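You operate a simulated robot arm through the tools that you are given. There is no shell and no other tool.

You run a simulated two-armed robot. Do the job below in one go: nothing can be reset, and whatever is moved stays where it is left.

JOB
Lid and seal the tub that the order card names.
Fine: its own lid, pressed home by the small press; sliding plate back in the middle, purple switch off. Where these are worked on the way, their far stop is far enough and under half their travel is too little: sliding plate.
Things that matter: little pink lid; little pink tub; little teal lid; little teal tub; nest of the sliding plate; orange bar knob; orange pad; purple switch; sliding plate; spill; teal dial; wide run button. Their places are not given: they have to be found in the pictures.

The check looks at the end state, three seconds after you hand in, the way a careful person would. Anything else that was tipped, shoved, dropped, spilled or broken makes it a failure. A push-on lid holds only when it is set on centred and level and pressed home; a screw cap is set on level and turned clockwise until tight.

ROBOT AND FRAMES
Two 7-joint arms with fingered hands on one trunk that stands fixed in place. Base frame: the origin is at the foot of the trunk, x ahead of it, y to its left, z up. Lengths are in m, angles in degrees, forces in N, time in s.
The left shoulder is at [0.03, 0.136, 1.205], the right one opposite. Each reaches about 1.253 m from its shoulder. Payload 5 kg a hand.
The TCP of each hand is the grasp point between the finger pads, 0.042 m short of the fingertips. In the tool frame z runs along the fingers and y along their closing line. The gripper opens to 0.208 m; its body begins 0.119 m behind the TCP. The gripper is a hand of 4 fingers: y runs from the thumb to the fingers, the wrist lies at [0, 0, -0.332] in the tool frame.
Orientation is that of the tool frame in the base frame, as a unit quaternion [x, y, z, w]. With the fingers straight down and closing along the base's y, the tool's x points along the base's -x, its y along +y and its z along -z.

CONTROLS
- The arms move only by the tool arm_command. It takes "left_steps", "right_steps" or both (then of equal length, played together; a hand with none holds still); each is one flat list of numbers, 6 for each row, row after row: the shift along the base's x, y, z in m, then the turn, a rotation vector about the base's x, y, z in degrees. In form: [dx, dy, dz, rx, ry, rz, dx, dy, dz, rx, ry, rz, ...]. A call has 1 to 20 rows; each row is the pose to reach, as a shift and turn from the pose commanded when the call began. A row lasts 0.2 s, in which the tool goes at most 0.05 m and 8.6 degrees; a call with a longer step from one row to the next is refused whole. Where a pose cannot be reached the arm comes as near as it can. A force on the tool above 40 N (or 10 N above the force at the start of the call, whichever is more), or a blocked arm, ends the call early, and 0.2 s more pass. In this call time passes only in rows, and 0.2 s behind the last. The reply holds the time, the measured pose of the TCP, the force on the tool along the base axes, the opening and the grip force, in the units named above and with some noise, with the torque about the TCP (base axes, N m) and any sound that the robot's microphone picked up.
- Cameras (640 x 400 px; columns grow to the right, rows downward): "scene" is now at [0.0233, 0.0634, 1.9346]; the picture's right is [0.78, -0.62, -0.00], its down [-0.45, -0.56, -0.70] and it looks along [0.44, 0.55, -0.72] (base axes); focal length 353 px, centre (320, 200). "left" rides on the left gripper at [-0.101, 0, -0.145] in its tool frame; the picture's right is [0.00, -1.00, 0.00], its down [0.82, 0.00, -0.57] and it looks along [0.57, 0.00, 0.82] (tool axes); focal length 261 px, centre (320, 200). "right" rides on the right gripper at [0.101, 0, -0.145] in its tool frame; the picture's right is [0.00, 1.00, 0.00], its down [-0.82, 0.00, -0.57] and it looks along [-0.57, 0.00, 0.82] (tool axes); focal length 261 px, centre (320, 200).
- snapshot(camera): a new picture of that camera. It takes no simulated time.
- move_column(by): moves the trunk up (or, below 0, down) by that many m; the arms and the scene camera ride with it, the base frame stays. It gives what a move gives, with no picture.
- set_fingers(finger1, finger2, finger3, thumb_bend, hand): sets how far each is bent, from 0 (flat) to 1 (curled in); at 0.3 the hand is open as for a grip, at 0.7 the pads meet at the TCP. One left out holds its place. A second passes; each finger stops where it meets its share of the squeeze, and holds until it gets a number again. It is the only way to open and close the hand. It gives what a move gives, with no picture; readings hold the bend of each and the force on the fingers (four entries, about 0 where the hand has none), thumb and palm.
- head_to(pan, tilt): turns the head with the scene camera to pan (to the left, within 143 degrees either way) and tilt (down, from -29 to 69), counted from straight ahead of the robot. It gives what a move gives.
- probe_pixels(camera, pixels): for up to 12 pixels [column, row] of the newest picture of that camera ("zoom" is the newest enlarged one), the place [x, y, z] in the base frame of the surface seen there, good to about 0.002 m. It takes no simulated time.
- enlarge(camera, box): a new picture of the part [left, top, right, bottom] of that camera's present view, enlarged. It takes no simulated time.
- finish_job(): hands the job in; it is judged then, once.

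Leave the grippers open and the arms clear of the work at the hand-in unless told otherwise.

The tools are called as name(argument=value, ...) on one line, values as JSON. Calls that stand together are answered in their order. arm_command: Moves the arms, as the interface text tells. Its arguments: {"type":"object","properties":{"left_steps":{"type":"array"},"right_steps":{"type":"array"}},"required":[]} The other tools are called the same way: move_column (by) moves the trunk up or down; set_fingers (finger1, finger2, finger3, thumb_bend, hand) moves the fingers one by one; head_to (pan, tilt) turns the head that bears the scene camera; snapshot (camera) takes a picture; probe_pixels (camera, pixels) gives the place of the surface under pixels of a picture; enlarge (camera, box) takes an enlarged picture of a part of a camera's view; finish_job () hands the job in.

At the start:

```text
clock: 0.0
left_eef_pos: [0.5787, 0.6229, 1.179]
left_tcp_rot: [0.0, 1.0, 0.0, 0.001]
left_contact_force: [0.0, -0.1, -0.2]
left_moment: [-0.01, -0.01, -0.01]
left_width: 0.2079
left_grasp_force: 0.1
left_shape: jaw
left_bend: [0.3, 0.3, 0.3, 0.3]
left_finger forces: [0.1, 0.0, 0.1, 0.1, 0.0, 0.0]
right_eef_pos: [0.6988, 0.1331, 1.1775]
right_tcp_rot: [0.0, 1.0, 0.0, 0.0]
right_contact_force: [-0.1, 0.3, 0.2]
right_moment: [0.02, -0.03, -0.01]
right_width: 0.2078
right_grasp_force: 0.0
right_shape: jaw
right_bend: [0.3, 0.3, 0.3, 0.3]
right_finger forces: [0.0, 0.0, 0.0, 0.1, 0.0, 0.0]
trunk travel left (down, up): [-0.225, 0.265]
head pan, tilt (commanded): [51.4, 45.7]
```

scene: 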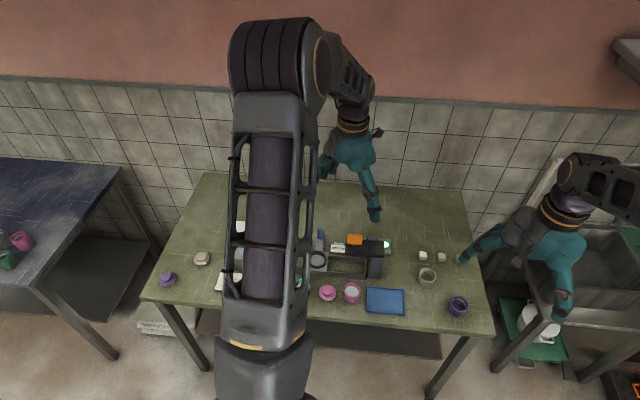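
right: 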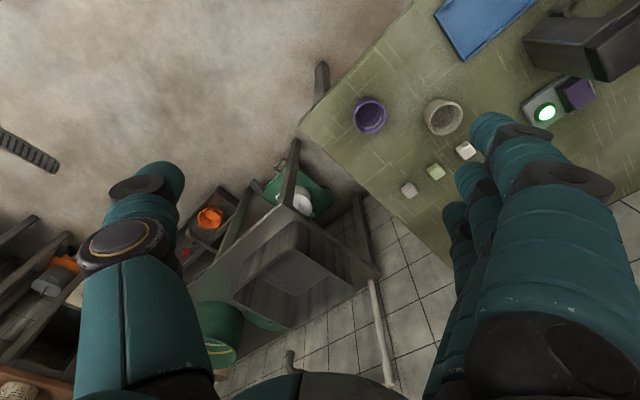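
left: 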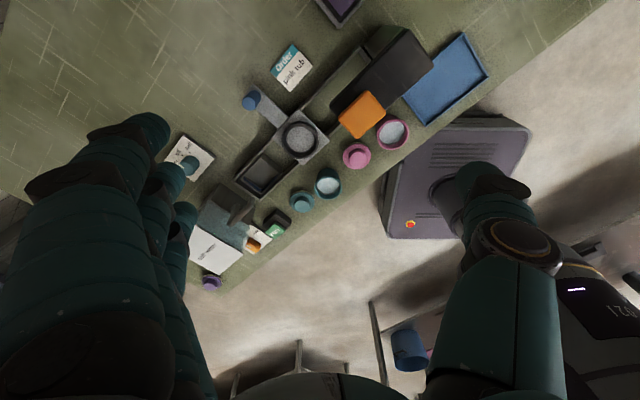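

I see a bench with a press, tubs and cards; the left-hand camera shows an "Order: pink tub" style card near pixel (290,65). I will enlarge the views to read the cards and labels.

enlarge(camera="left", box=[230, 20, 390, 120])

enlarge(camera="left", box=[160, 120, 360, 300])

enlarge(camera="left", box=[290, 0, 490, 180])

enlarge(camera="scene", box=[290, 210, 490, 330])

```text
4.00 times, centred on (310, 70) of left
```

zoom: 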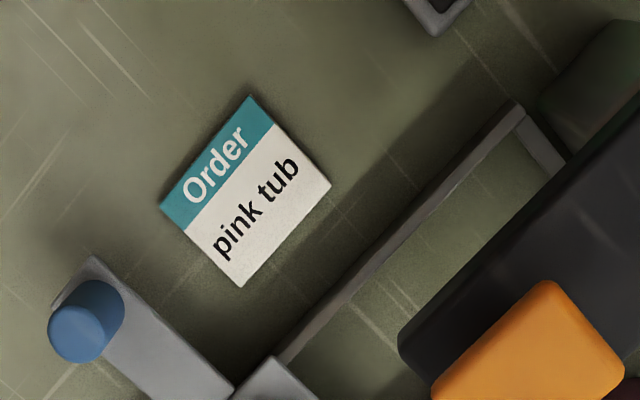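

```text
2.22 times, centred on (260, 210) of left
```

zoom: 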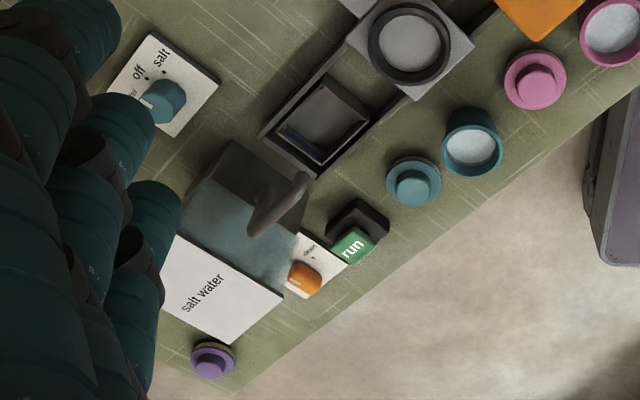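

```text
2.22 times, centred on (390, 90) of left
```

zoom: 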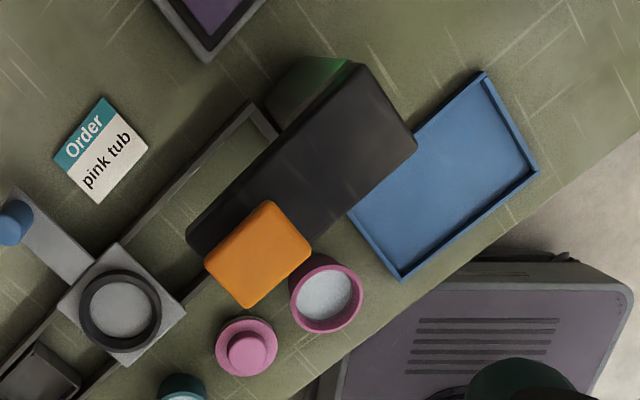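

```text
3.20 times, centred on (390, 270) of scene
```

zoom: 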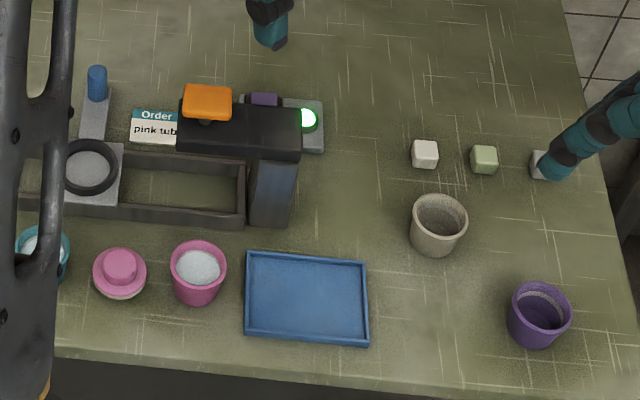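

The order card says "pink tub". I will probe the main things in the newest scene view (zoom is the last scene enlargement): pink lid (120,268), pink tub (198,275), orange pad (207,100), nest (88,168), blue knob (97,85), switch (265,100), light (308,118), rails.

probe_pixels(camera="zoom", pixels=[[120, 262], [100, 285], [198, 268], [198, 298], [207, 98], [88, 168], [97, 75], [95, 115], [265, 98], [308, 118], [245, 140], [300, 300]])

probe_pixels(camera="zoom", pixels=[[20, 190], [240, 165], [240, 222], [180, 180], [270, 200], [155, 115], [40, 245], [120, 150], [118, 200], [150, 360], [600, 370], [560, 20]])

```text
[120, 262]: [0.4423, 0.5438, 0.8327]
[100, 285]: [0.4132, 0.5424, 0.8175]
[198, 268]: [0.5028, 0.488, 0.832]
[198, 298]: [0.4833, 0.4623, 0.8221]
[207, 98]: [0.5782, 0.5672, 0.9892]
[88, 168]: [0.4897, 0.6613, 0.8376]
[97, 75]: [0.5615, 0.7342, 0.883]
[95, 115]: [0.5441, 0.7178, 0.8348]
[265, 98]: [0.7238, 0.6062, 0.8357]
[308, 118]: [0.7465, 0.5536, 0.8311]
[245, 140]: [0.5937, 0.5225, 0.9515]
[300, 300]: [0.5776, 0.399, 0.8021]
```

```text
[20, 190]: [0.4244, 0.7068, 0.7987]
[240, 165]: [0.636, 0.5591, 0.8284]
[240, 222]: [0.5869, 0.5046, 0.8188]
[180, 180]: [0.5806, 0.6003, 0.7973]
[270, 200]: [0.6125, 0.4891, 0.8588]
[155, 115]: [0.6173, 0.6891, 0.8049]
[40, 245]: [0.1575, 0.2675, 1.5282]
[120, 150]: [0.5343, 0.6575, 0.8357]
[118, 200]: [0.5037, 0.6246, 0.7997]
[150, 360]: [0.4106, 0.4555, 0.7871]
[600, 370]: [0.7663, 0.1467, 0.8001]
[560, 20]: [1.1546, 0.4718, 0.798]
```

The bench top is at z≈0.80. I'll read the machine labels in the left camera more closely: dial card at (190,158), run button (275,230), orange bar knob (252,246).

enlarge(camera="left", box=[160, 130, 230, 180])

enlarge(camera="left", box=[220, 190, 310, 270])

enlarge(camera="right", box=[500, 30, 640, 140])

enlarge(camera="scene", box=[130, 210, 250, 310])

```text
8.00 times, centred on (195, 155) of left
```

zoom: 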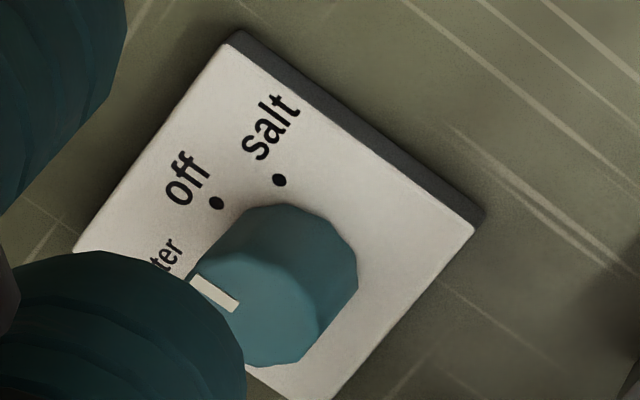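

```text
5.00 times, centred on (265, 230) of left
```

zoom: 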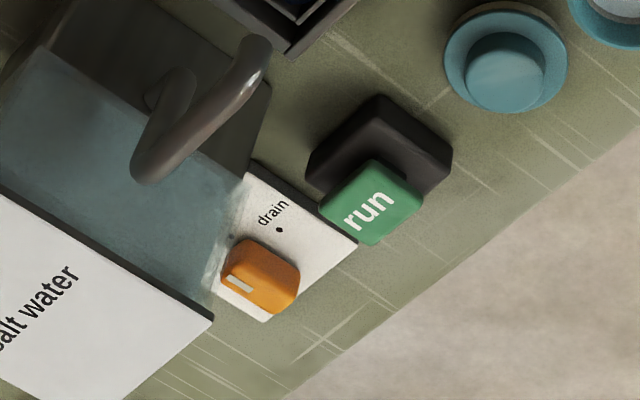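

```text
3.64 times, centred on (570, 85) of right
```

zoom: 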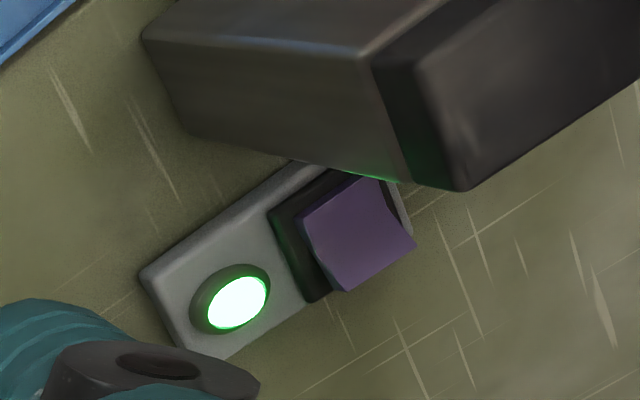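

```text
4.00 times, centred on (190, 260) of scene
```

zoom: 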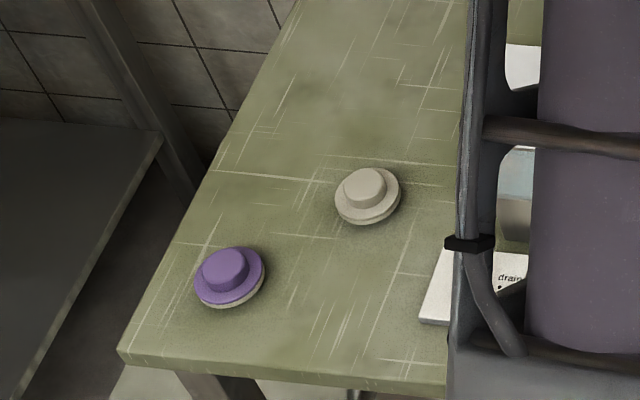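

The dial is labelled water/off/salt, another knob has "drain", and there is a run button: these seem to belong to the salt-water dispenser, not the sealing. I'll move the left arm out toward the left (−x, +y, up) to clear the scene camera's view.

arm_command(left_steps=[-0.02, 0.03, 0.02, 0, 0, 0, -0.04, 0.06, 0.04, 0, 0, 0, -0.06, 0.09, 0.06, 0, 0, 0, -0.08, 0.12, 0.08, 0, 0, 0, -0.1, 0.15, 0.1, 0, 0, 0, -0.12, 0.18, 0.1, 0, 0, 0, -0.15, 0.21, 0.1, 0, 0, 0, -0.18, 0.24, 0.1, 0, 0, 0, -0.21, 0.26, 0.1, 0, 0, 0, -0.24, 0.28, 0.1, 0, 0, 0])

snapshot(camera="scene")

snapshot(camera="left")

```text
clock: 2.2
left_eef_pos: [0.3396, 0.9042, 1.279]
left_tcp_rot: [0.001, 1.0, -0.001, 0.001]
left_contact_force: [0.4, 0.8, -0.5]
left_moment: [0.0, 0.02, -0.03]
left_width: 0.2076
left_grasp_force: 0.0
left_shape: jaw
left_bend: [0.3, 0.3, 0.3, 0.3]
left_finger forces: [0.0, 0.1, 0.1, 0.0, 0.0, 0.0]
right_eef_pos: [0.6968, 0.133, 1.1768]
right_tcp_rot: [-0.001, 1.0, 0.0, 0.0]
right_contact_force: [-1.1, 0.9, 0.3]
right_moment: [-0.08, -0.1, 0.01]
right_width: 0.2079
right_grasp_force: 0.0
right_shape: jaw
right_bend: [0.3, 0.3, 0.3, 0.3]
right_finger forces: [0.0, 0.1, 0.0, 0.1, 0.0, 0.0]
trunk travel left (down, up): [-0.225, 0.265]
head pan, tilt (commanded): [51.4, 45.7]
```

```text
taken
```

scene: 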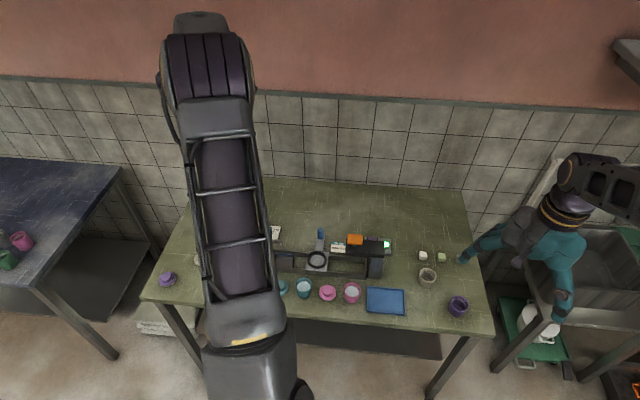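

```text
taken
```

left: 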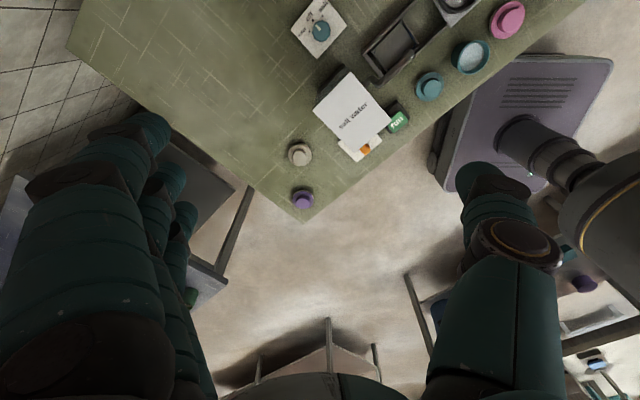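

The press area is now clear in the scene view. I'll enlarge the press and plate region and the left-camera dial and machine.

enlarge(camera="scene", box=[270, 220, 400, 310])

enlarge(camera="left", box=[280, 0, 440, 100])

enlarge(camera="left", box=[300, 60, 440, 160])

```text
4.44 times, centred on (335, 265) of scene
```

zoom: 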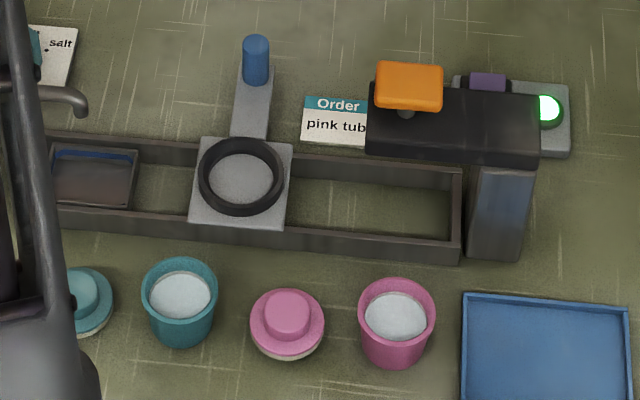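

```text
4.00 times, centred on (360, 50) of left
```

zoom: 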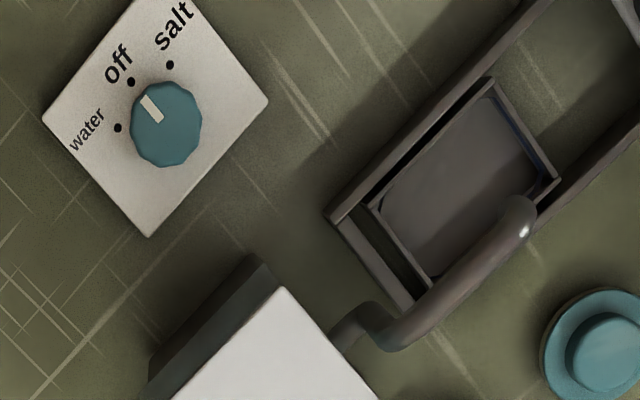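

```text
4.00 times, centred on (370, 110) of left
```

zoom: 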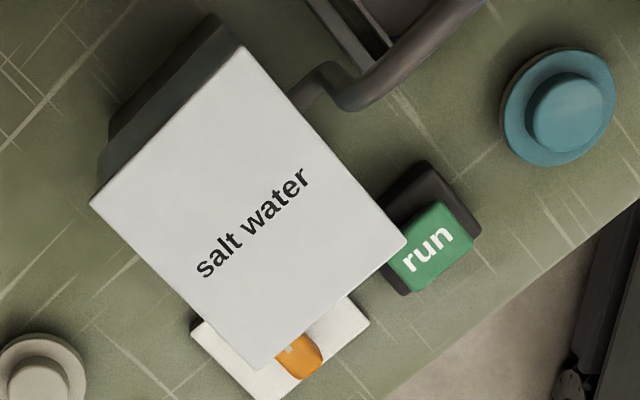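

The dial is off and the spout sits over a drip tray at the left rail end, so the dispenser can stay untouched. Next I'll zoom on the press and the pink parts in the scene view to measure them.

enlarge(camera="scene", box=[335, 225, 400, 285])

enlarge(camera="scene", box=[300, 225, 380, 310])

```text
6.67 times, centred on (368, 255) of scene
```

zoom: 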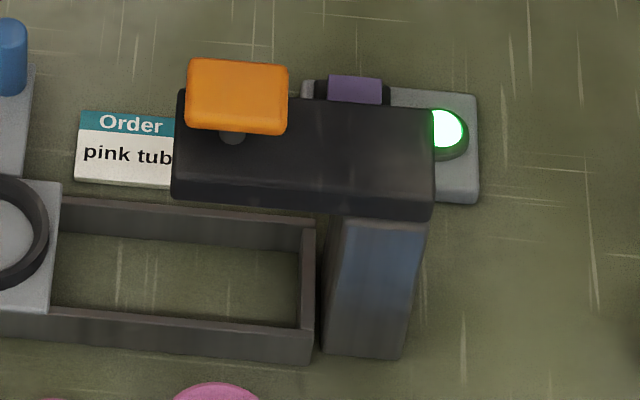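

```text
4.71 times, centred on (340, 268) of scene
```

zoom: 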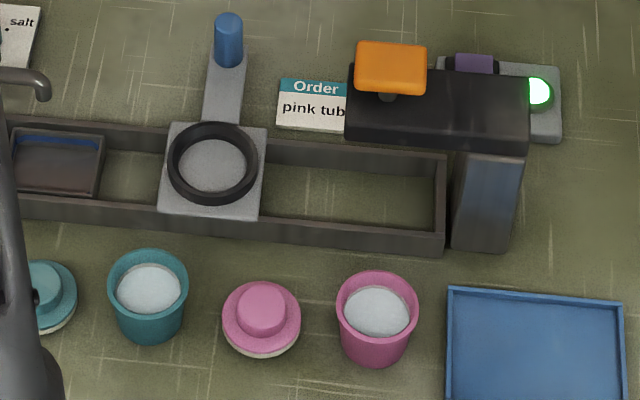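

I'll probe the pink tub rim (left 340,308; right 416,308; back 378,275; front 376,337), the pink lid (knob 263,300; edges 225,315 / 298,315), and the nest ring and rails.

probe_pixels(camera="zoom", pixels=[[340, 306], [415, 306], [378, 274], [376, 339], [376, 312], [375, 362], [263, 300], [263, 315], [226, 318], [298, 318], [262, 284], [258, 355]])

probe_pixels(camera="zoom", pixels=[[171, 160], [254, 160], [213, 126], [213, 198], [212, 165], [164, 210], [256, 213], [174, 128], [262, 133], [229, 18], [228, 55], [223, 90]])

probe_pixels(camera="zoom", pixels=[[30, 198], [150, 210], [440, 236], [442, 155], [280, 142], [60, 124], [360, 50], [424, 55], [390, 65], [470, 62], [540, 92], [480, 120]])

```text
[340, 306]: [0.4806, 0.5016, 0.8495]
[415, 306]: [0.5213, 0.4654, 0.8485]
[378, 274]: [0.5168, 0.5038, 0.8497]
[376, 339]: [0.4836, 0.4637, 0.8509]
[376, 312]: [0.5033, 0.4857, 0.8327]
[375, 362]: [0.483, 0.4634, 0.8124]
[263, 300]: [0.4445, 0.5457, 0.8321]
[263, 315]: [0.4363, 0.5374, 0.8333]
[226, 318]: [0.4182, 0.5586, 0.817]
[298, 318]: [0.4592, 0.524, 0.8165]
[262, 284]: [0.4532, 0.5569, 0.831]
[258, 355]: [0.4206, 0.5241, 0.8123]
```

```text
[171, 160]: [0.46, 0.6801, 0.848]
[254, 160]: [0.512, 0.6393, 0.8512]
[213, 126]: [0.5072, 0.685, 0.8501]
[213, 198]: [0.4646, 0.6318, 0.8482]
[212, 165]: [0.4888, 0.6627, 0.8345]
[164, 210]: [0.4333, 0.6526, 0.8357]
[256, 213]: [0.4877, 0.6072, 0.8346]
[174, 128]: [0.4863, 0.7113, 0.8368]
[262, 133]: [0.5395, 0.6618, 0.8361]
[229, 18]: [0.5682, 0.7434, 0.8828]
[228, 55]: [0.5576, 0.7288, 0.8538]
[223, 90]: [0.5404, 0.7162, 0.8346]
```

```text
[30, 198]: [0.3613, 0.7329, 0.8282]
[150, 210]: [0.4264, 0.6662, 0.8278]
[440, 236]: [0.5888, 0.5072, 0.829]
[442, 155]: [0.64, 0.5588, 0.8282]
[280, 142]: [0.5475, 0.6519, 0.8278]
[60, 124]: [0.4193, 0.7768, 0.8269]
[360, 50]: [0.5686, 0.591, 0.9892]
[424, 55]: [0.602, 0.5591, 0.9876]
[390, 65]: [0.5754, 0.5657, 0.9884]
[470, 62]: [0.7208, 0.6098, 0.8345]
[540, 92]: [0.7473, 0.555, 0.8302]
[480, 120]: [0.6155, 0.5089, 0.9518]
```

Measured: rails run along [0.71,−0.71] (bench at 45°). Pink tub centre ≈(0.5005,0.4836), rim z 0.85, Ø≈0.056; pink lid centre ≈(0.439,0.541), knob top 0.8325; nest centre ≈(0.486,0.659), floor 0.8345; press pad ≈(0.577,0.567,0.989); blue handle ≈(0.566,0.738), top 0.883. Next, I'll learn the finger geometry by half-closing and closing the left hand in free air.

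set_fingers(hand="left", finger1=0.55, finger2=0.55, finger3=0.55, thumb_bend=0.55)

snapshot(camera="left")

```text
clock: 3.2
left_eef_pos: [0.3396, 0.9041, 1.2786]
left_tcp_rot: [0.001, 1.0, 0.0, 0.0]
left_contact_force: [0.6, 0.1, -0.2]
left_moment: [-0.01, 0.0, 0.02]
left_width: 0.0964
left_grasp_force: 0.1
left_shape: fingers
left_bend: [0.55, 0.55, 0.55, 0.55]
left_finger forces: [0.1, 0.1, 0.0, 0.0, 0.0, 0.1]
right_eef_pos: [0.699, 0.1325, 1.1767]
right_tcp_rot: [0.0, 1.0, 0.0, 0.0]
right_contact_force: [0.2, 0.7, -0.2]
right_moment: [0.01, -0.02, 0.0]
right_width: 0.2077
right_grasp_force: 0.0
right_shape: jaw
right_bend: [0.3, 0.3, 0.3, 0.3]
right_finger forces: [0.0, 0.1, 0.0, 0.0, 0.0, 0.1]
trunk travel left (down, up): [-0.225, 0.265]
head pan, tilt (commanded): [51.4, 45.7]
```

```text
taken
```

left: 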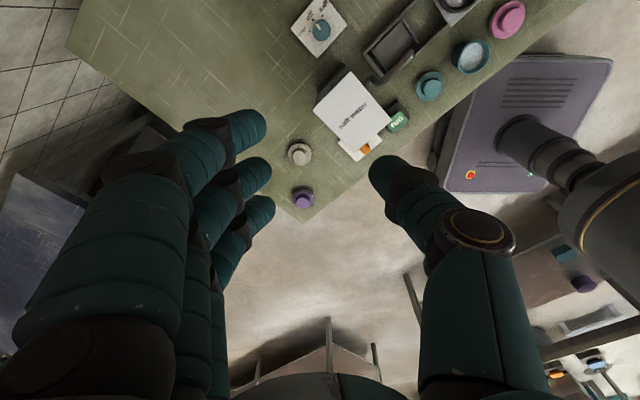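

At bend 0.55 three fingers (left of centre) and thumb (right) are visible. I'll probe fingertip surfaces: fingers (255,122), (262,170), (266,208), thumb (375,170), and mid-segments.

probe_pixels(camera="left", pixels=[[260, 122], [268, 172], [272, 206], [374, 172], [245, 130], [240, 185], [245, 225], [400, 200], [200, 150], [395, 165], [430, 210], [220, 120]])

set_fingers(hand="left", finger1=0.7, finger2=0.7, finger3=0.7, thumb_bend=0.7)

snapshot(camera="left")

```text
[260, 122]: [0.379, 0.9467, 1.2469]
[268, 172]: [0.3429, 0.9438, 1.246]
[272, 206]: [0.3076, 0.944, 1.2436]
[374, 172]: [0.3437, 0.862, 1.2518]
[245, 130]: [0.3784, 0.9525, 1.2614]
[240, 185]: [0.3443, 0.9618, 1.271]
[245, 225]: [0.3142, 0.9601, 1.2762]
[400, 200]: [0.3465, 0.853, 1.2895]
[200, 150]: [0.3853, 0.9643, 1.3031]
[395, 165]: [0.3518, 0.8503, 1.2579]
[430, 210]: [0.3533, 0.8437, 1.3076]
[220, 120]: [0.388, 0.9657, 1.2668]
```

```text
clock: 4.2
left_eef_pos: [0.3395, 0.9025, 1.279]
left_tcp_rot: [0.0, 1.0, 0.001, 0.0]
left_contact_force: [0.2, -0.3, 0.5]
left_moment: [0.0, -0.01, 0.03]
left_width: 0.0321
left_grasp_force: 0.1
left_shape: fingers
left_bend: [0.7, 0.7, 0.7, 0.7]
left_finger forces: [0.0, 0.0, 0.0, 0.1, 0.0, 0.0]
right_eef_pos: [0.6991, 0.1326, 1.1767]
right_tcp_rot: [0.0, 1.0, 0.001, 0.0]
right_contact_force: [0.4, 0.7, 0.1]
right_moment: [0.01, 0.01, -0.01]
right_width: 0.2079
right_grasp_force: 0.1
right_shape: jaw
right_bend: [0.3, 0.3, 0.3, 0.3]
right_finger forces: [0.1, 0.0, 0.1, 0.0, 0.0, 0.0]
trunk travel left (down, up): [-0.225, 0.265]
head pan, tilt (commanded): [51.4, 45.7]
```

```text
taken
```

left: 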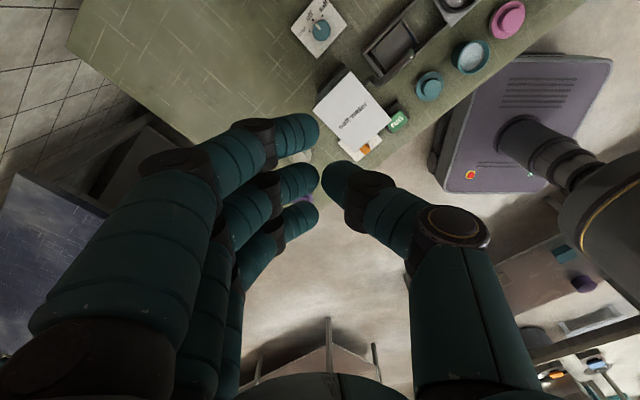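

At 0.7 the tips nearly meet around column 320. I'll probe them, then try 0.62 to calibrate.

probe_pixels(camera="left", pixels=[[312, 130], [312, 182], [312, 212], [328, 182], [300, 125], [300, 178], [300, 210], [342, 175], [280, 140], [280, 190], [345, 185], [280, 222]])

set_fingers(hand="left", finger1=0.63, finger2=0.63, finger3=0.63, thumb_bend=0.63)

snapshot(camera="left")

```text
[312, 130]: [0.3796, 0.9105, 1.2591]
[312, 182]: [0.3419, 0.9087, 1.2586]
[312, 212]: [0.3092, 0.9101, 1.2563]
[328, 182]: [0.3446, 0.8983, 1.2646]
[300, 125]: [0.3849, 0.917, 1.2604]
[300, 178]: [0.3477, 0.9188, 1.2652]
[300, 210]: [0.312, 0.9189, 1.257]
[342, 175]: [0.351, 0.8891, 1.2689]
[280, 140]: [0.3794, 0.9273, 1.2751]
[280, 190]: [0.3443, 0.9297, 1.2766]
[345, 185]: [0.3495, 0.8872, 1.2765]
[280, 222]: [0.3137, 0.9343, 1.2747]
```

```text
clock: 5.2
left_eef_pos: [0.3381, 0.9043, 1.2788]
left_tcp_rot: [0.0, 1.0, 0.0, 0.0]
left_contact_force: [0.7, 0.2, -0.3]
left_moment: [0.02, 0.03, 0.03]
left_width: 0.0569
left_grasp_force: 0.1
left_shape: fingers
left_bend: [0.63, 0.63, 0.63, 0.63]
left_finger forces: [0.0, 0.1, 0.0, 0.0, 0.1, 0.0]
right_eef_pos: [0.6995, 0.1321, 1.1767]
right_tcp_rot: [-0.001, 1.0, 0.0, 0.001]
right_contact_force: [0.2, -0.2, -0.3]
right_moment: [0.03, 0.02, 0.01]
right_width: 0.2078
right_grasp_force: 0.0
right_shape: jaw
right_bend: [0.3, 0.3, 0.3, 0.3]
right_finger forces: [0.0, 0.1, 0.0, 0.0, 0.1, 0.1]
trunk travel left (down, up): [-0.225, 0.265]
head pan, tilt (commanded): [51.4, 45.7]
```

```text
taken
```

left: 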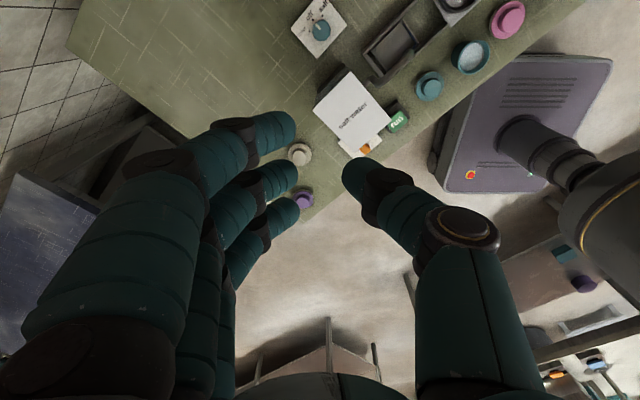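

Fingers sit 0.035 m apart across the hand, with the thumb facing the middle finger. I want a low side view from the right wrist camera, so I'll yaw the right hand +90° so it looks toward +y at the press, keeping it high and away.

arm_command(right_steps=[-0.008, 0.004, 0, 0, 0, 7.5, -0.016, 0.008, 0, 0, 0, 15, -0.024, 0.012, 0, 0, 0, 22.5, -0.032, 0.016, 0, 0, 0, 30, -0.04, 0.02, 0, 0, 0, 37.5, -0.048, 0.024, 0, 0, 0, 45, -0.056, 0.028, 0, 0, 0, 52.5, -0.064, 0.032, 0, 0, 0, 60, -0.072, 0.036, 0, 0, 0, 67.5, -0.08, 0.04, 0, 0, 0, 75, -0.088, 0.044, 0, 0, 0, 82.5, -0.096, 0.048, 0, 0, 0, 90])

snapshot(camera="right")

snapshot(camera="scene")

```text
clock: 7.8
left_eef_pos: [0.3384, 0.9043, 1.2784]
left_tcp_rot: [0.001, 1.0, 0.0, 0.0]
left_contact_force: [0.3, -0.2, -0.1]
left_moment: [-0.03, -0.02, -0.03]
left_width: 0.0571
left_grasp_force: 0.0
left_shape: fingers
left_bend: [0.63, 0.63, 0.63, 0.63]
left_finger forces: [0.1, 0.1, 0.0, 0.0, 0.0, 0.1]
right_eef_pos: [0.6018, 0.1816, 1.1773]
right_tcp_rot: [0.708, -0.707, 0.0, 0.0]
right_contact_force: [-0.4, 1.1, -0.6]
right_moment: [-0.05, 0.0, 0.01]
right_width: 0.2078
right_grasp_force: 0.1
right_shape: jaw
right_bend: [0.3, 0.3, 0.3, 0.3]
right_finger forces: [0.0, 0.0, 0.0, 0.1, 0.0, 0.0]
trunk travel left (down, up): [-0.225, 0.265]
head pan, tilt (commanded): [51.4, 45.7]
```

```text
taken
```

right: 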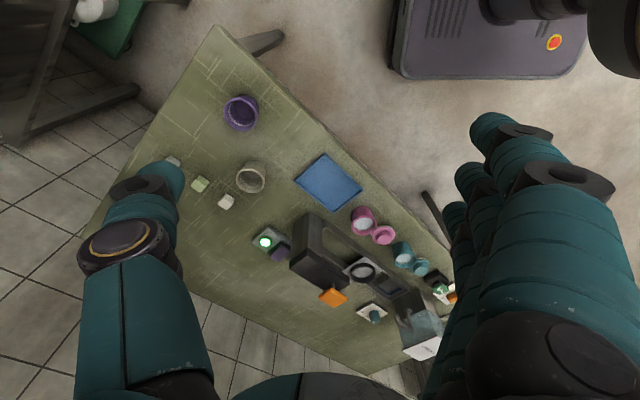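

```text
taken
```

scene: 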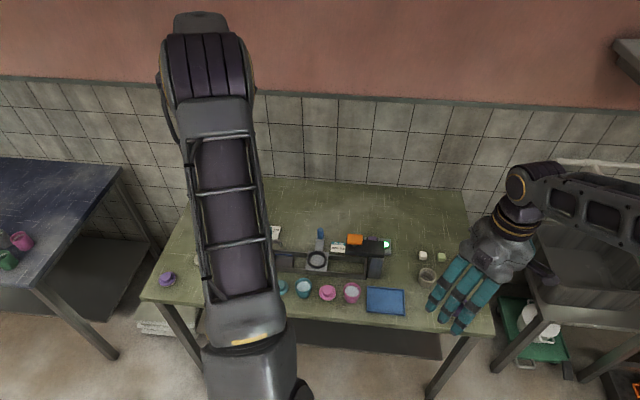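

The right camera works (picture is upside-down: far things are lower). I'll pitch it 36° up toward the press and lower it about 0.13 m for a side view.

arm_command(right_steps=[-0.005, 0.0, -0.025, 7, 0, 0, -0.01, 0.0, -0.05, 14, 0, 0, -0.015, 0.0, -0.075, 21, 0, 0, -0.02, 0.0, -0.1, 28, 0, 0, -0.025, 0.0, -0.12, 33, 0, 0, -0.03, 0.0, -0.14, 36, 0, 0])

snapshot(camera="right")

```text
clock: 9.2
left_eef_pos: [0.3386, 0.9033, 1.2798]
left_tcp_rot: [0.0, 1.0, 0.0, 0.0]
left_contact_force: [0.9, 0.3, 0.5]
left_moment: [0.07, 0.05, -0.04]
left_width: 0.0569
left_grasp_force: 0.0
left_shape: fingers
left_bend: [0.63, 0.63, 0.63, 0.63]
left_finger forces: [0.1, 0.0, 0.1, 0.1, 0.0, 0.1]
right_eef_pos: [0.5731, 0.183, 1.0376]
right_tcp_rot: [-0.672, 0.673, 0.22, 0.219]
right_contact_force: [-0.1, -0.5, 0.1]
right_moment: [-0.02, 0.04, 0.03]
right_width: 0.2079
right_grasp_force: 0.0
right_shape: jaw
right_bend: [0.3, 0.3, 0.3, 0.3]
right_finger forces: [0.0, 0.1, 0.0, 0.1, 0.0, 0.0]
trunk travel left (down, up): [-0.225, 0.265]
head pan, tilt (commanded): [51.4, 45.7]
```

```text
taken
```

right: 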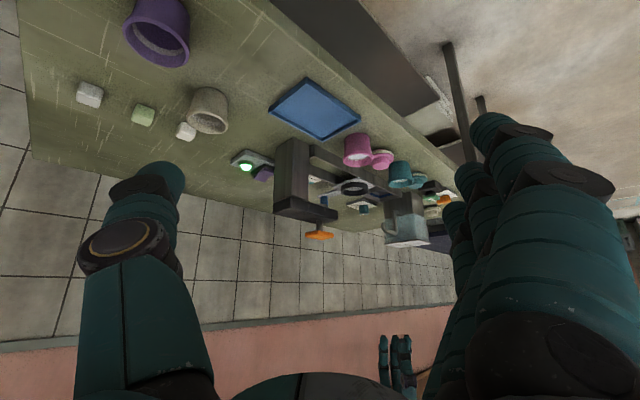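

The view shows the press from the side (upside-down). I'll enlarge the press zone (250–460 × 120–260).

enlarge(camera="right", box=[230, 120, 390, 250])

enlarge(camera="right", box=[330, 120, 470, 250])

```text
3.08 times, centred on (310, 185) of right
```

zoom: 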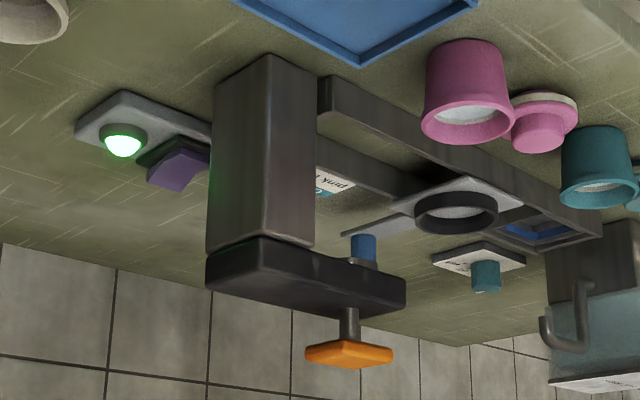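

```text
3.08 times, centred on (400, 185) of right
```

zoom: 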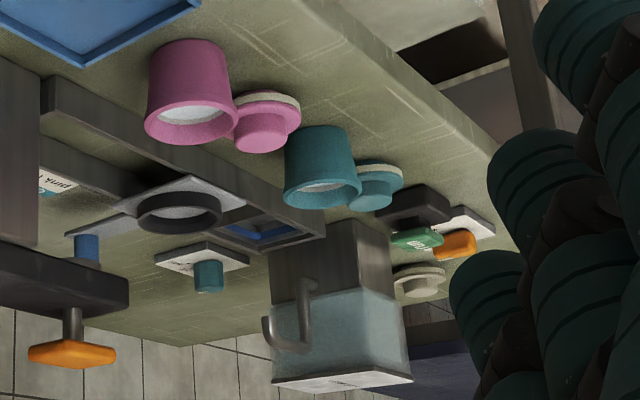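

The press pad stands on a stem above its arm. I'll now bring the left hand over the pink tub: fingers pre-shaped at 0.53, yaw −45° so they close across the bench depth (v = [0.71,0.71]), staying high at z≈1.18.

set_fingers(hand="left", finger1=0.53, finger2=0.53, finger3=0.53, thumb_bend=0.53)

arm_command(left_steps=[0.0135, -0.035, -0.008, 0, 0, -3.75, 0.027, -0.07, -0.016, 0, 0, -7.5, 0.0405, -0.105, -0.024, 0, 0, -11.25, 0.054, -0.14, -0.032, 0, 0, -15, 0.0675, -0.175, -0.04, 0, 0, -18.75, 0.081, -0.21, -0.048, 0, 0, -22.5, 0.0945, -0.245, -0.056, 0, 0, -26.25, 0.108, -0.28, -0.064, 0, 0, -30, 0.1215, -0.315, -0.072, 0, 0, -33.75, 0.135, -0.35, -0.08, 0, 0, -37.5, 0.1485, -0.385, -0.088, 0, 0, -41.25, 0.162, -0.42, -0.1, 0, 0, -45])

snapshot(camera="left")

snapshot(camera="scene")

snapshot(camera="right")

```text
clock: 10.2
left_eef_pos: [0.3393, 0.905, 1.2802]
left_tcp_rot: [0.0, 1.0, 0.0, 0.0]
left_contact_force: [0.6, -0.6, -0.6]
left_moment: [-0.01, 0.01, -0.01]
left_width: 0.1043
left_grasp_force: 0.0
left_shape: fingers
left_bend: [0.53, 0.53, 0.53, 0.53]
left_finger forces: [0.0, 0.1, 0.0, 0.1, 0.1, 0.0]
right_eef_pos: [0.5744, 0.1831, 1.0366]
right_tcp_rot: [0.673, -0.672, -0.219, -0.219]
right_contact_force: [-0.3, -0.1, 0.9]
right_moment: [0.03, 0.04, 0.01]
right_width: 0.2079
right_grasp_force: 0.1
right_shape: jaw
right_bend: [0.3, 0.3, 0.3, 0.3]
right_finger forces: [0.1, 0.0, 0.1, 0.0, 0.0, 0.0]
trunk travel left (down, up): [-0.225, 0.265]
head pan, tilt (commanded): [51.4, 45.7]
```

```text
clock: 12.8
left_eef_pos: [0.5018, 0.4825, 1.1792]
left_tcp_rot: [0.382, 0.924, 0.0, -0.001]
left_contact_force: [1.2, -0.3, -0.6]
left_moment: [0.02, 0.04, -0.01]
left_width: 0.1048
left_grasp_force: 0.1
left_shape: fingers
left_bend: [0.53, 0.53, 0.53, 0.53]
left_finger forces: [0.0, 0.1, 0.0, 0.0, 0.1, 0.0]
right_eef_pos: [0.5746, 0.1821, 1.0366]
right_tcp_rot: [0.673, -0.672, -0.22, -0.218]
right_contact_force: [0.6, -1.4, -0.7]
right_moment: [0.1, 0.06, 0.04]
right_width: 0.2079
right_grasp_force: 0.1
right_shape: jaw
right_bend: [0.3, 0.3, 0.3, 0.3]
right_finger forces: [0.1, 0.0, 0.0, 0.0, 0.0, 0.0]
trunk travel left (down, up): [-0.225, 0.265]
head pan, tilt (commanded): [51.4, 45.7]
```

```text
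taken
```

left: 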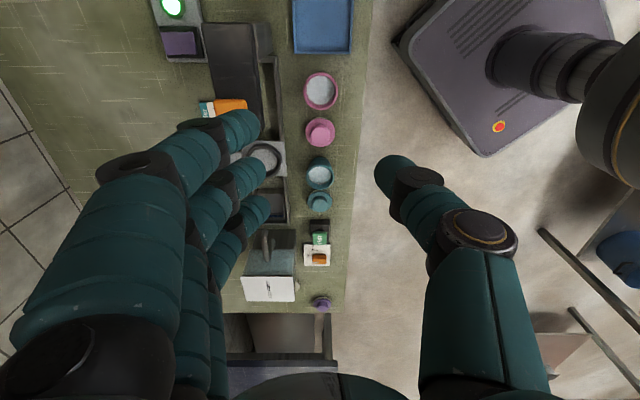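

```text
taken
```

scene: 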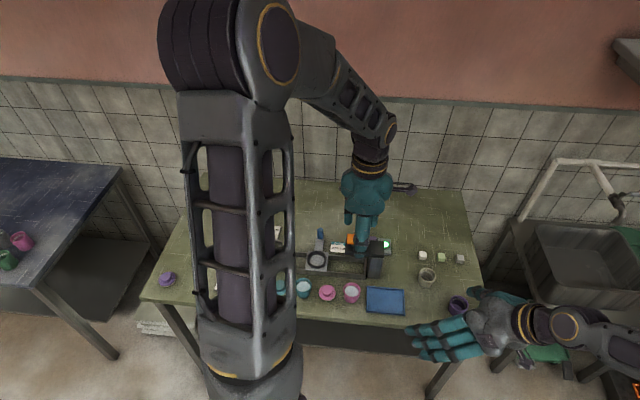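

```text
taken
```

right: 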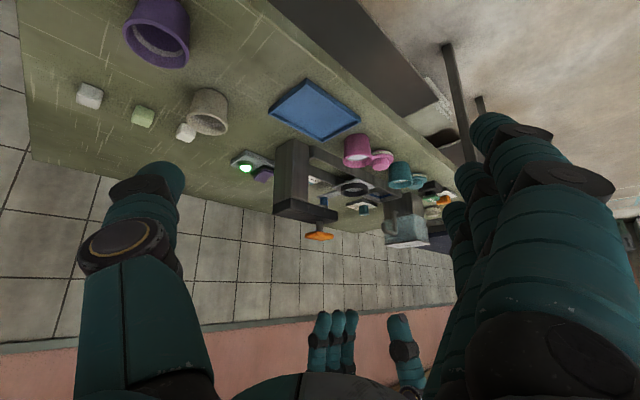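

The hand is centred over the tub (tub at column 320). Before descending, I'll check the clearance between my fingers' outer side and the press arm: probing finger outlines and the press arm's front edge.

probe_pixels(camera="left", pixels=[[240, 125], [200, 135], [150, 165], [105, 175], [70, 250], [45, 290], [215, 205], [235, 240], [262, 60], [262, 30], [210, 40], [320, 90]])

enlarge(camera="right", box=[260, 120, 400, 250])

probe_pixels(camera="zoom", pixels=[[100, 130], [200, 130], [100, 330], [150, 350], [280, 350], [320, 330], [250, 385], [250, 398], [215, 395], [310, 393], [195, 200], [300, 300]])

```text
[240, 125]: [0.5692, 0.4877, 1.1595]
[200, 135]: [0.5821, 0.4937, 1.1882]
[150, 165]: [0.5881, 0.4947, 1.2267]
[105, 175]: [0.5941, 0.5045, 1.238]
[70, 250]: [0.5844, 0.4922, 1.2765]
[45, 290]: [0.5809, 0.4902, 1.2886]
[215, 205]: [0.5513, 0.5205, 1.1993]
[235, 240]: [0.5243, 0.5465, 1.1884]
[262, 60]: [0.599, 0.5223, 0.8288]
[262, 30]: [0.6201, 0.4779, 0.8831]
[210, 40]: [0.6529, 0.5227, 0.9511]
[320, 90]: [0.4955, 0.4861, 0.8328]
```

```text
3.08 times, centred on (330, 185) of right
```

zoom: 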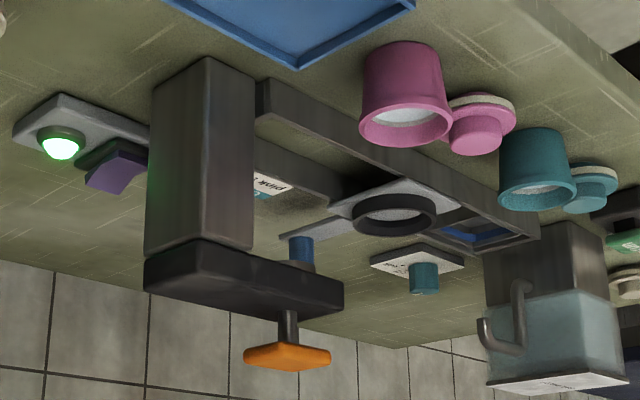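

```text
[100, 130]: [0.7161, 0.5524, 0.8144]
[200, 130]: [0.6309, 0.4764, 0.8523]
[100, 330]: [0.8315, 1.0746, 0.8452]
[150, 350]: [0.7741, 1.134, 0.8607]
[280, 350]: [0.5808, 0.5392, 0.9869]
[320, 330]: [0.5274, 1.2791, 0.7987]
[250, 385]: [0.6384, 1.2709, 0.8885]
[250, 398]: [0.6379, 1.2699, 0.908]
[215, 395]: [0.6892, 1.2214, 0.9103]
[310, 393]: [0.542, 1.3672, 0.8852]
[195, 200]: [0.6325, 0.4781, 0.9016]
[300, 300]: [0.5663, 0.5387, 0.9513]
```

The finger knuckles (≈0.088 m out from the TCP) would come right up to the press arm's front face (v≈0.781) with this yaw. I'll turn the hand a further −75° so it closes roughly along the rails, with the thumb passing between tub and lid.

arm_command(left_steps=[0, 0, 0, 0, 0, -7.5, 0, 0, 0, 0, 0, -15, 0, 0, 0, 0, 0, -22.5, 0, 0, 0, 0, 0, -30, 0, 0, 0, 0, 0, -37.5, 0, 0, 0, 0, 0, -45, 0, 0, 0, 0, 0, -52.5, 0, 0, 0, 0, 0, -60, 0, 0, 0, 0, 0, -67.5, -0.001, 0.001, 0, 0, 0, -75])

snapshot(camera="left")

snapshot(camera="scene")

probe_pixels(camera="zoom", pixels=[[338, 285], [343, 295], [335, 305], [300, 310], [160, 285], [200, 265], [285, 325], [255, 345], [320, 345], [290, 360]])

```text
clock: 15.0
left_eef_pos: [0.5002, 0.4839, 1.1797]
left_tcp_rot: [0.867, 0.499, 0.001, 0.0]
left_contact_force: [0.3, 0.7, 0.5]
left_moment: [0.04, 0.0, -0.02]
left_width: 0.1047
left_grasp_force: 0.1
left_shape: fingers
left_bend: [0.53, 0.53, 0.53, 0.53]
left_finger forces: [0.0, 0.0, 0.1, 0.1, 0.1, 0.1]
right_eef_pos: [0.5732, 0.1825, 1.0367]
right_tcp_rot: [-0.673, 0.673, 0.219, 0.218]
right_contact_force: [0.3, 0.4, 0.2]
right_moment: [-0.02, 0.01, 0.01]
right_width: 0.2078
right_grasp_force: 0.1
right_shape: jaw
right_bend: [0.3, 0.3, 0.3, 0.3]
right_finger forces: [0.0, 0.1, 0.0, 0.1, 0.1, 0.0]
trunk travel left (down, up): [-0.225, 0.265]
head pan, tilt (commanded): [51.4, 45.7]
```

```text
taken
```

left: 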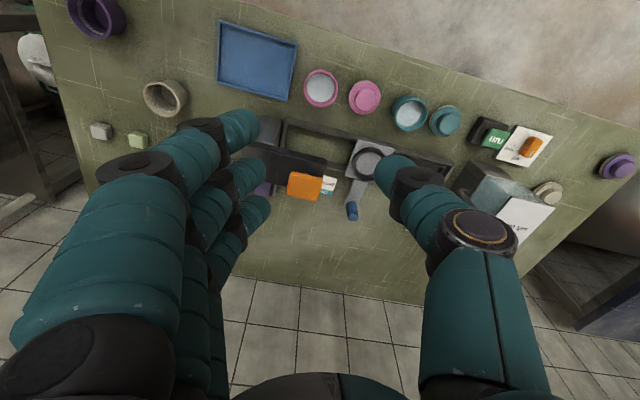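

```text
taken
```

scene: 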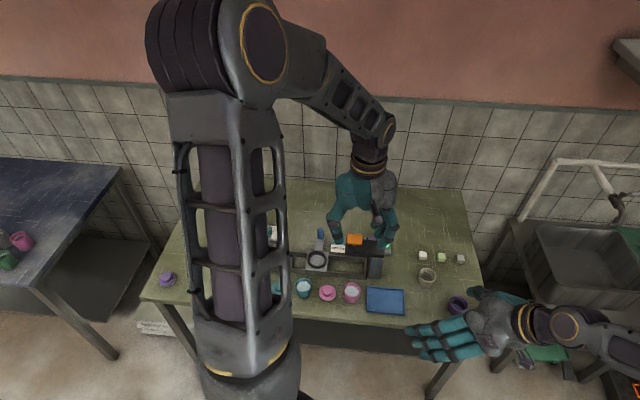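

```text
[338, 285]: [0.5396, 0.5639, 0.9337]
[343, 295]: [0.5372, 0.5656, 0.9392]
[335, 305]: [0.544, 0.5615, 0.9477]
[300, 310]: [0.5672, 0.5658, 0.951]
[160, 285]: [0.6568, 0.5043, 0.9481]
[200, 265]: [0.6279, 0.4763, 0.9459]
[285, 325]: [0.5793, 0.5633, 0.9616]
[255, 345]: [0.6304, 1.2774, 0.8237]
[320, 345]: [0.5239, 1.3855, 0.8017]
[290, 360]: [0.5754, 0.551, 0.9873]
```

Now yaw is −120° and TCP is over the tub centre. I'll descend to z≈0.95 and look.

arm_command(left_steps=[0, 0, -0.04, 0, 0, 0, 0, 0, -0.08, 0, 0, 0, 0, 0, -0.12, 0, 0, 0, 0, 0, -0.16, 0, 0, 0, 0, 0, -0.2, 0, 0, 0, 0, 0, -0.23, 0, 0, 0])

snapshot(camera="left")

snapshot(camera="right")

enlarge(camera="scene", box=[290, 200, 420, 310])

```text
clock: 16.4
left_eef_pos: [0.5021, 0.4837, 0.9472]
left_tcp_rot: [0.866, 0.5, -0.001, 0.0]
left_contact_force: [0.0, 1.0, -0.1]
left_moment: [-0.04, 0.02, 0.01]
left_width: 0.1049
left_grasp_force: 0.0
left_shape: fingers
left_bend: [0.53, 0.53, 0.53, 0.53]
left_finger forces: [0.0, 0.0, 0.0, 0.0, 0.0, 0.0]
right_eef_pos: [0.5749, 0.1845, 1.0372]
right_tcp_rot: [0.673, -0.672, -0.219, -0.218]
right_contact_force: [-0.2, -0.4, -0.4]
right_moment: [-0.02, 0.04, 0.01]
right_width: 0.2079
right_grasp_force: 0.0
right_shape: jaw
right_bend: [0.3, 0.3, 0.3, 0.3]
right_finger forces: [0.0, 0.1, 0.1, 0.1, 0.0, 0.0]
trunk travel left (down, up): [-0.225, 0.265]
head pan, tilt (commanded): [51.4, 45.7]
```

```text
taken
```

left: 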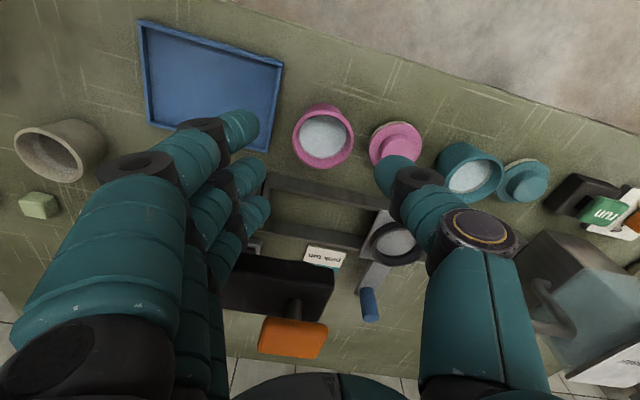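

```text
taken
```

right: 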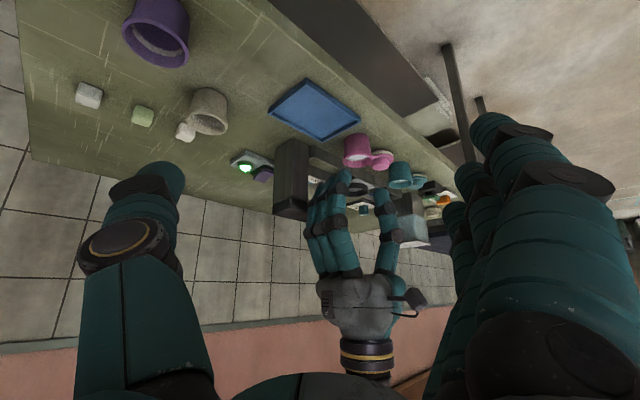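

```text
3.64 times, centred on (355, 255) of scene
```

zoom: 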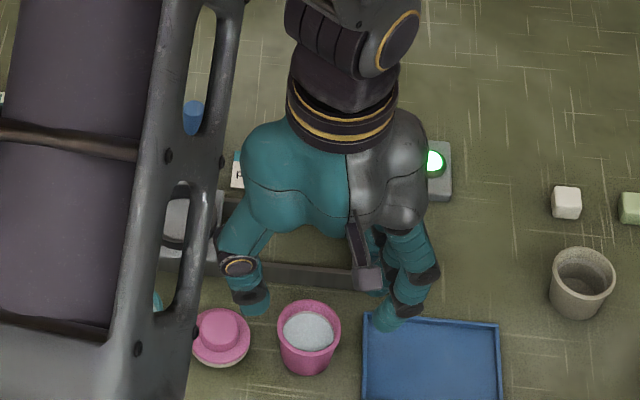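

The tub sits at (323,137), nearly centred. I'll check the tray-wall height and lid edge near my fingers before going lower.

probe_pixels(camera="left", pixels=[[282, 66], [273, 148], [276, 100], [323, 137], [296, 130], [352, 138], [371, 140], [421, 142], [396, 138], [322, 105], [322, 168], [240, 125]])

```text
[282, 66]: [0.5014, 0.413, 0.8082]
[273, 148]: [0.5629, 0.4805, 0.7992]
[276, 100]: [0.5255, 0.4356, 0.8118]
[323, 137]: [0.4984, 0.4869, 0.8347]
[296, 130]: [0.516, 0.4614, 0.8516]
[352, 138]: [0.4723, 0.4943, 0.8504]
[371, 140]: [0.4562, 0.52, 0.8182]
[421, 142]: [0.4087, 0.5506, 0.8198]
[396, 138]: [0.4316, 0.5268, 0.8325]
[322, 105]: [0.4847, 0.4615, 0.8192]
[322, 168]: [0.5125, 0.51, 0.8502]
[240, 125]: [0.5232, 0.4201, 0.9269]
```

Tray wall top is ≈0.812 and lid disc ≈0.818, so fingertips at ≈0.825 will clear both. Descending 0.081 m to TCP z≈0.866.

arm_command(left_steps=[-0.001, 0.0003, -0.03, 0, 0, 0, -0.0015, 0.0005, -0.055, 0, 0, 0, -0.0015, 0.0005, -0.07, 0, 0, 0, -0.0015, 0.0005, -0.081, 0, 0, 0])

snapshot(camera="left")

enlarge(camera="right", box=[280, 120, 440, 250])

```text
clock: 17.4
left_eef_pos: [0.499, 0.4838, 0.8722]
left_tcp_rot: [0.866, 0.499, 0.002, 0.0]
left_contact_force: [1.8, -0.2, 26.2]
left_moment: [1.18, 1.28, -0.04]
left_width: 0.1052
left_grasp_force: 16.0
left_shape: fingers
left_bend: [0.53, 0.53, 0.53, 0.54]
left_finger forces: [0.0, 0.1, 0.1, 0.0, 31.2, 0.0]
right_eef_pos: [0.5719, 0.1813, 1.0378]
right_tcp_rot: [-0.672, 0.673, 0.218, 0.22]
right_contact_force: [-0.8, -0.7, 0.5]
right_moment: [0.08, -0.05, -0.01]
right_width: 0.208
right_grasp_force: 0.0
right_shape: jaw
right_bend: [0.3, 0.3, 0.3, 0.3]
right_finger forces: [0.0, 0.0, 0.0, 0.1, 0.0, 0.1]
trunk travel left (down, up): [-0.225, 0.265]
head pan, tilt (commanded): [51.4, 45.7]
```

```text
taken
```

left: 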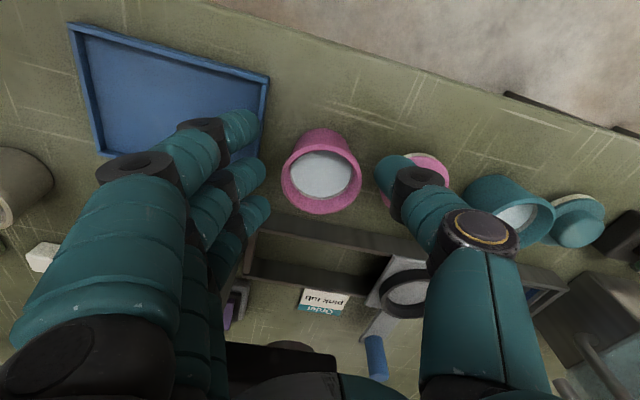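

```text
3.08 times, centred on (360, 185) of right
```

zoom: 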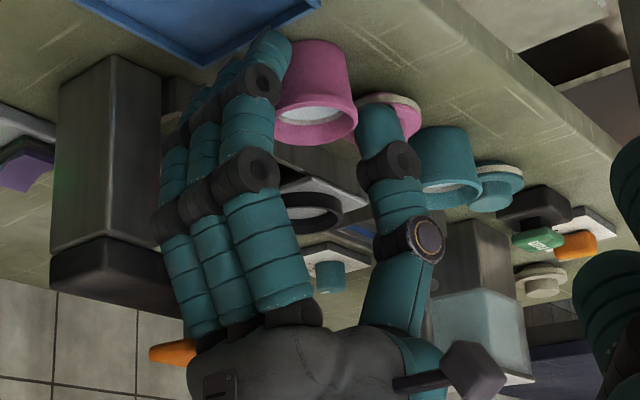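

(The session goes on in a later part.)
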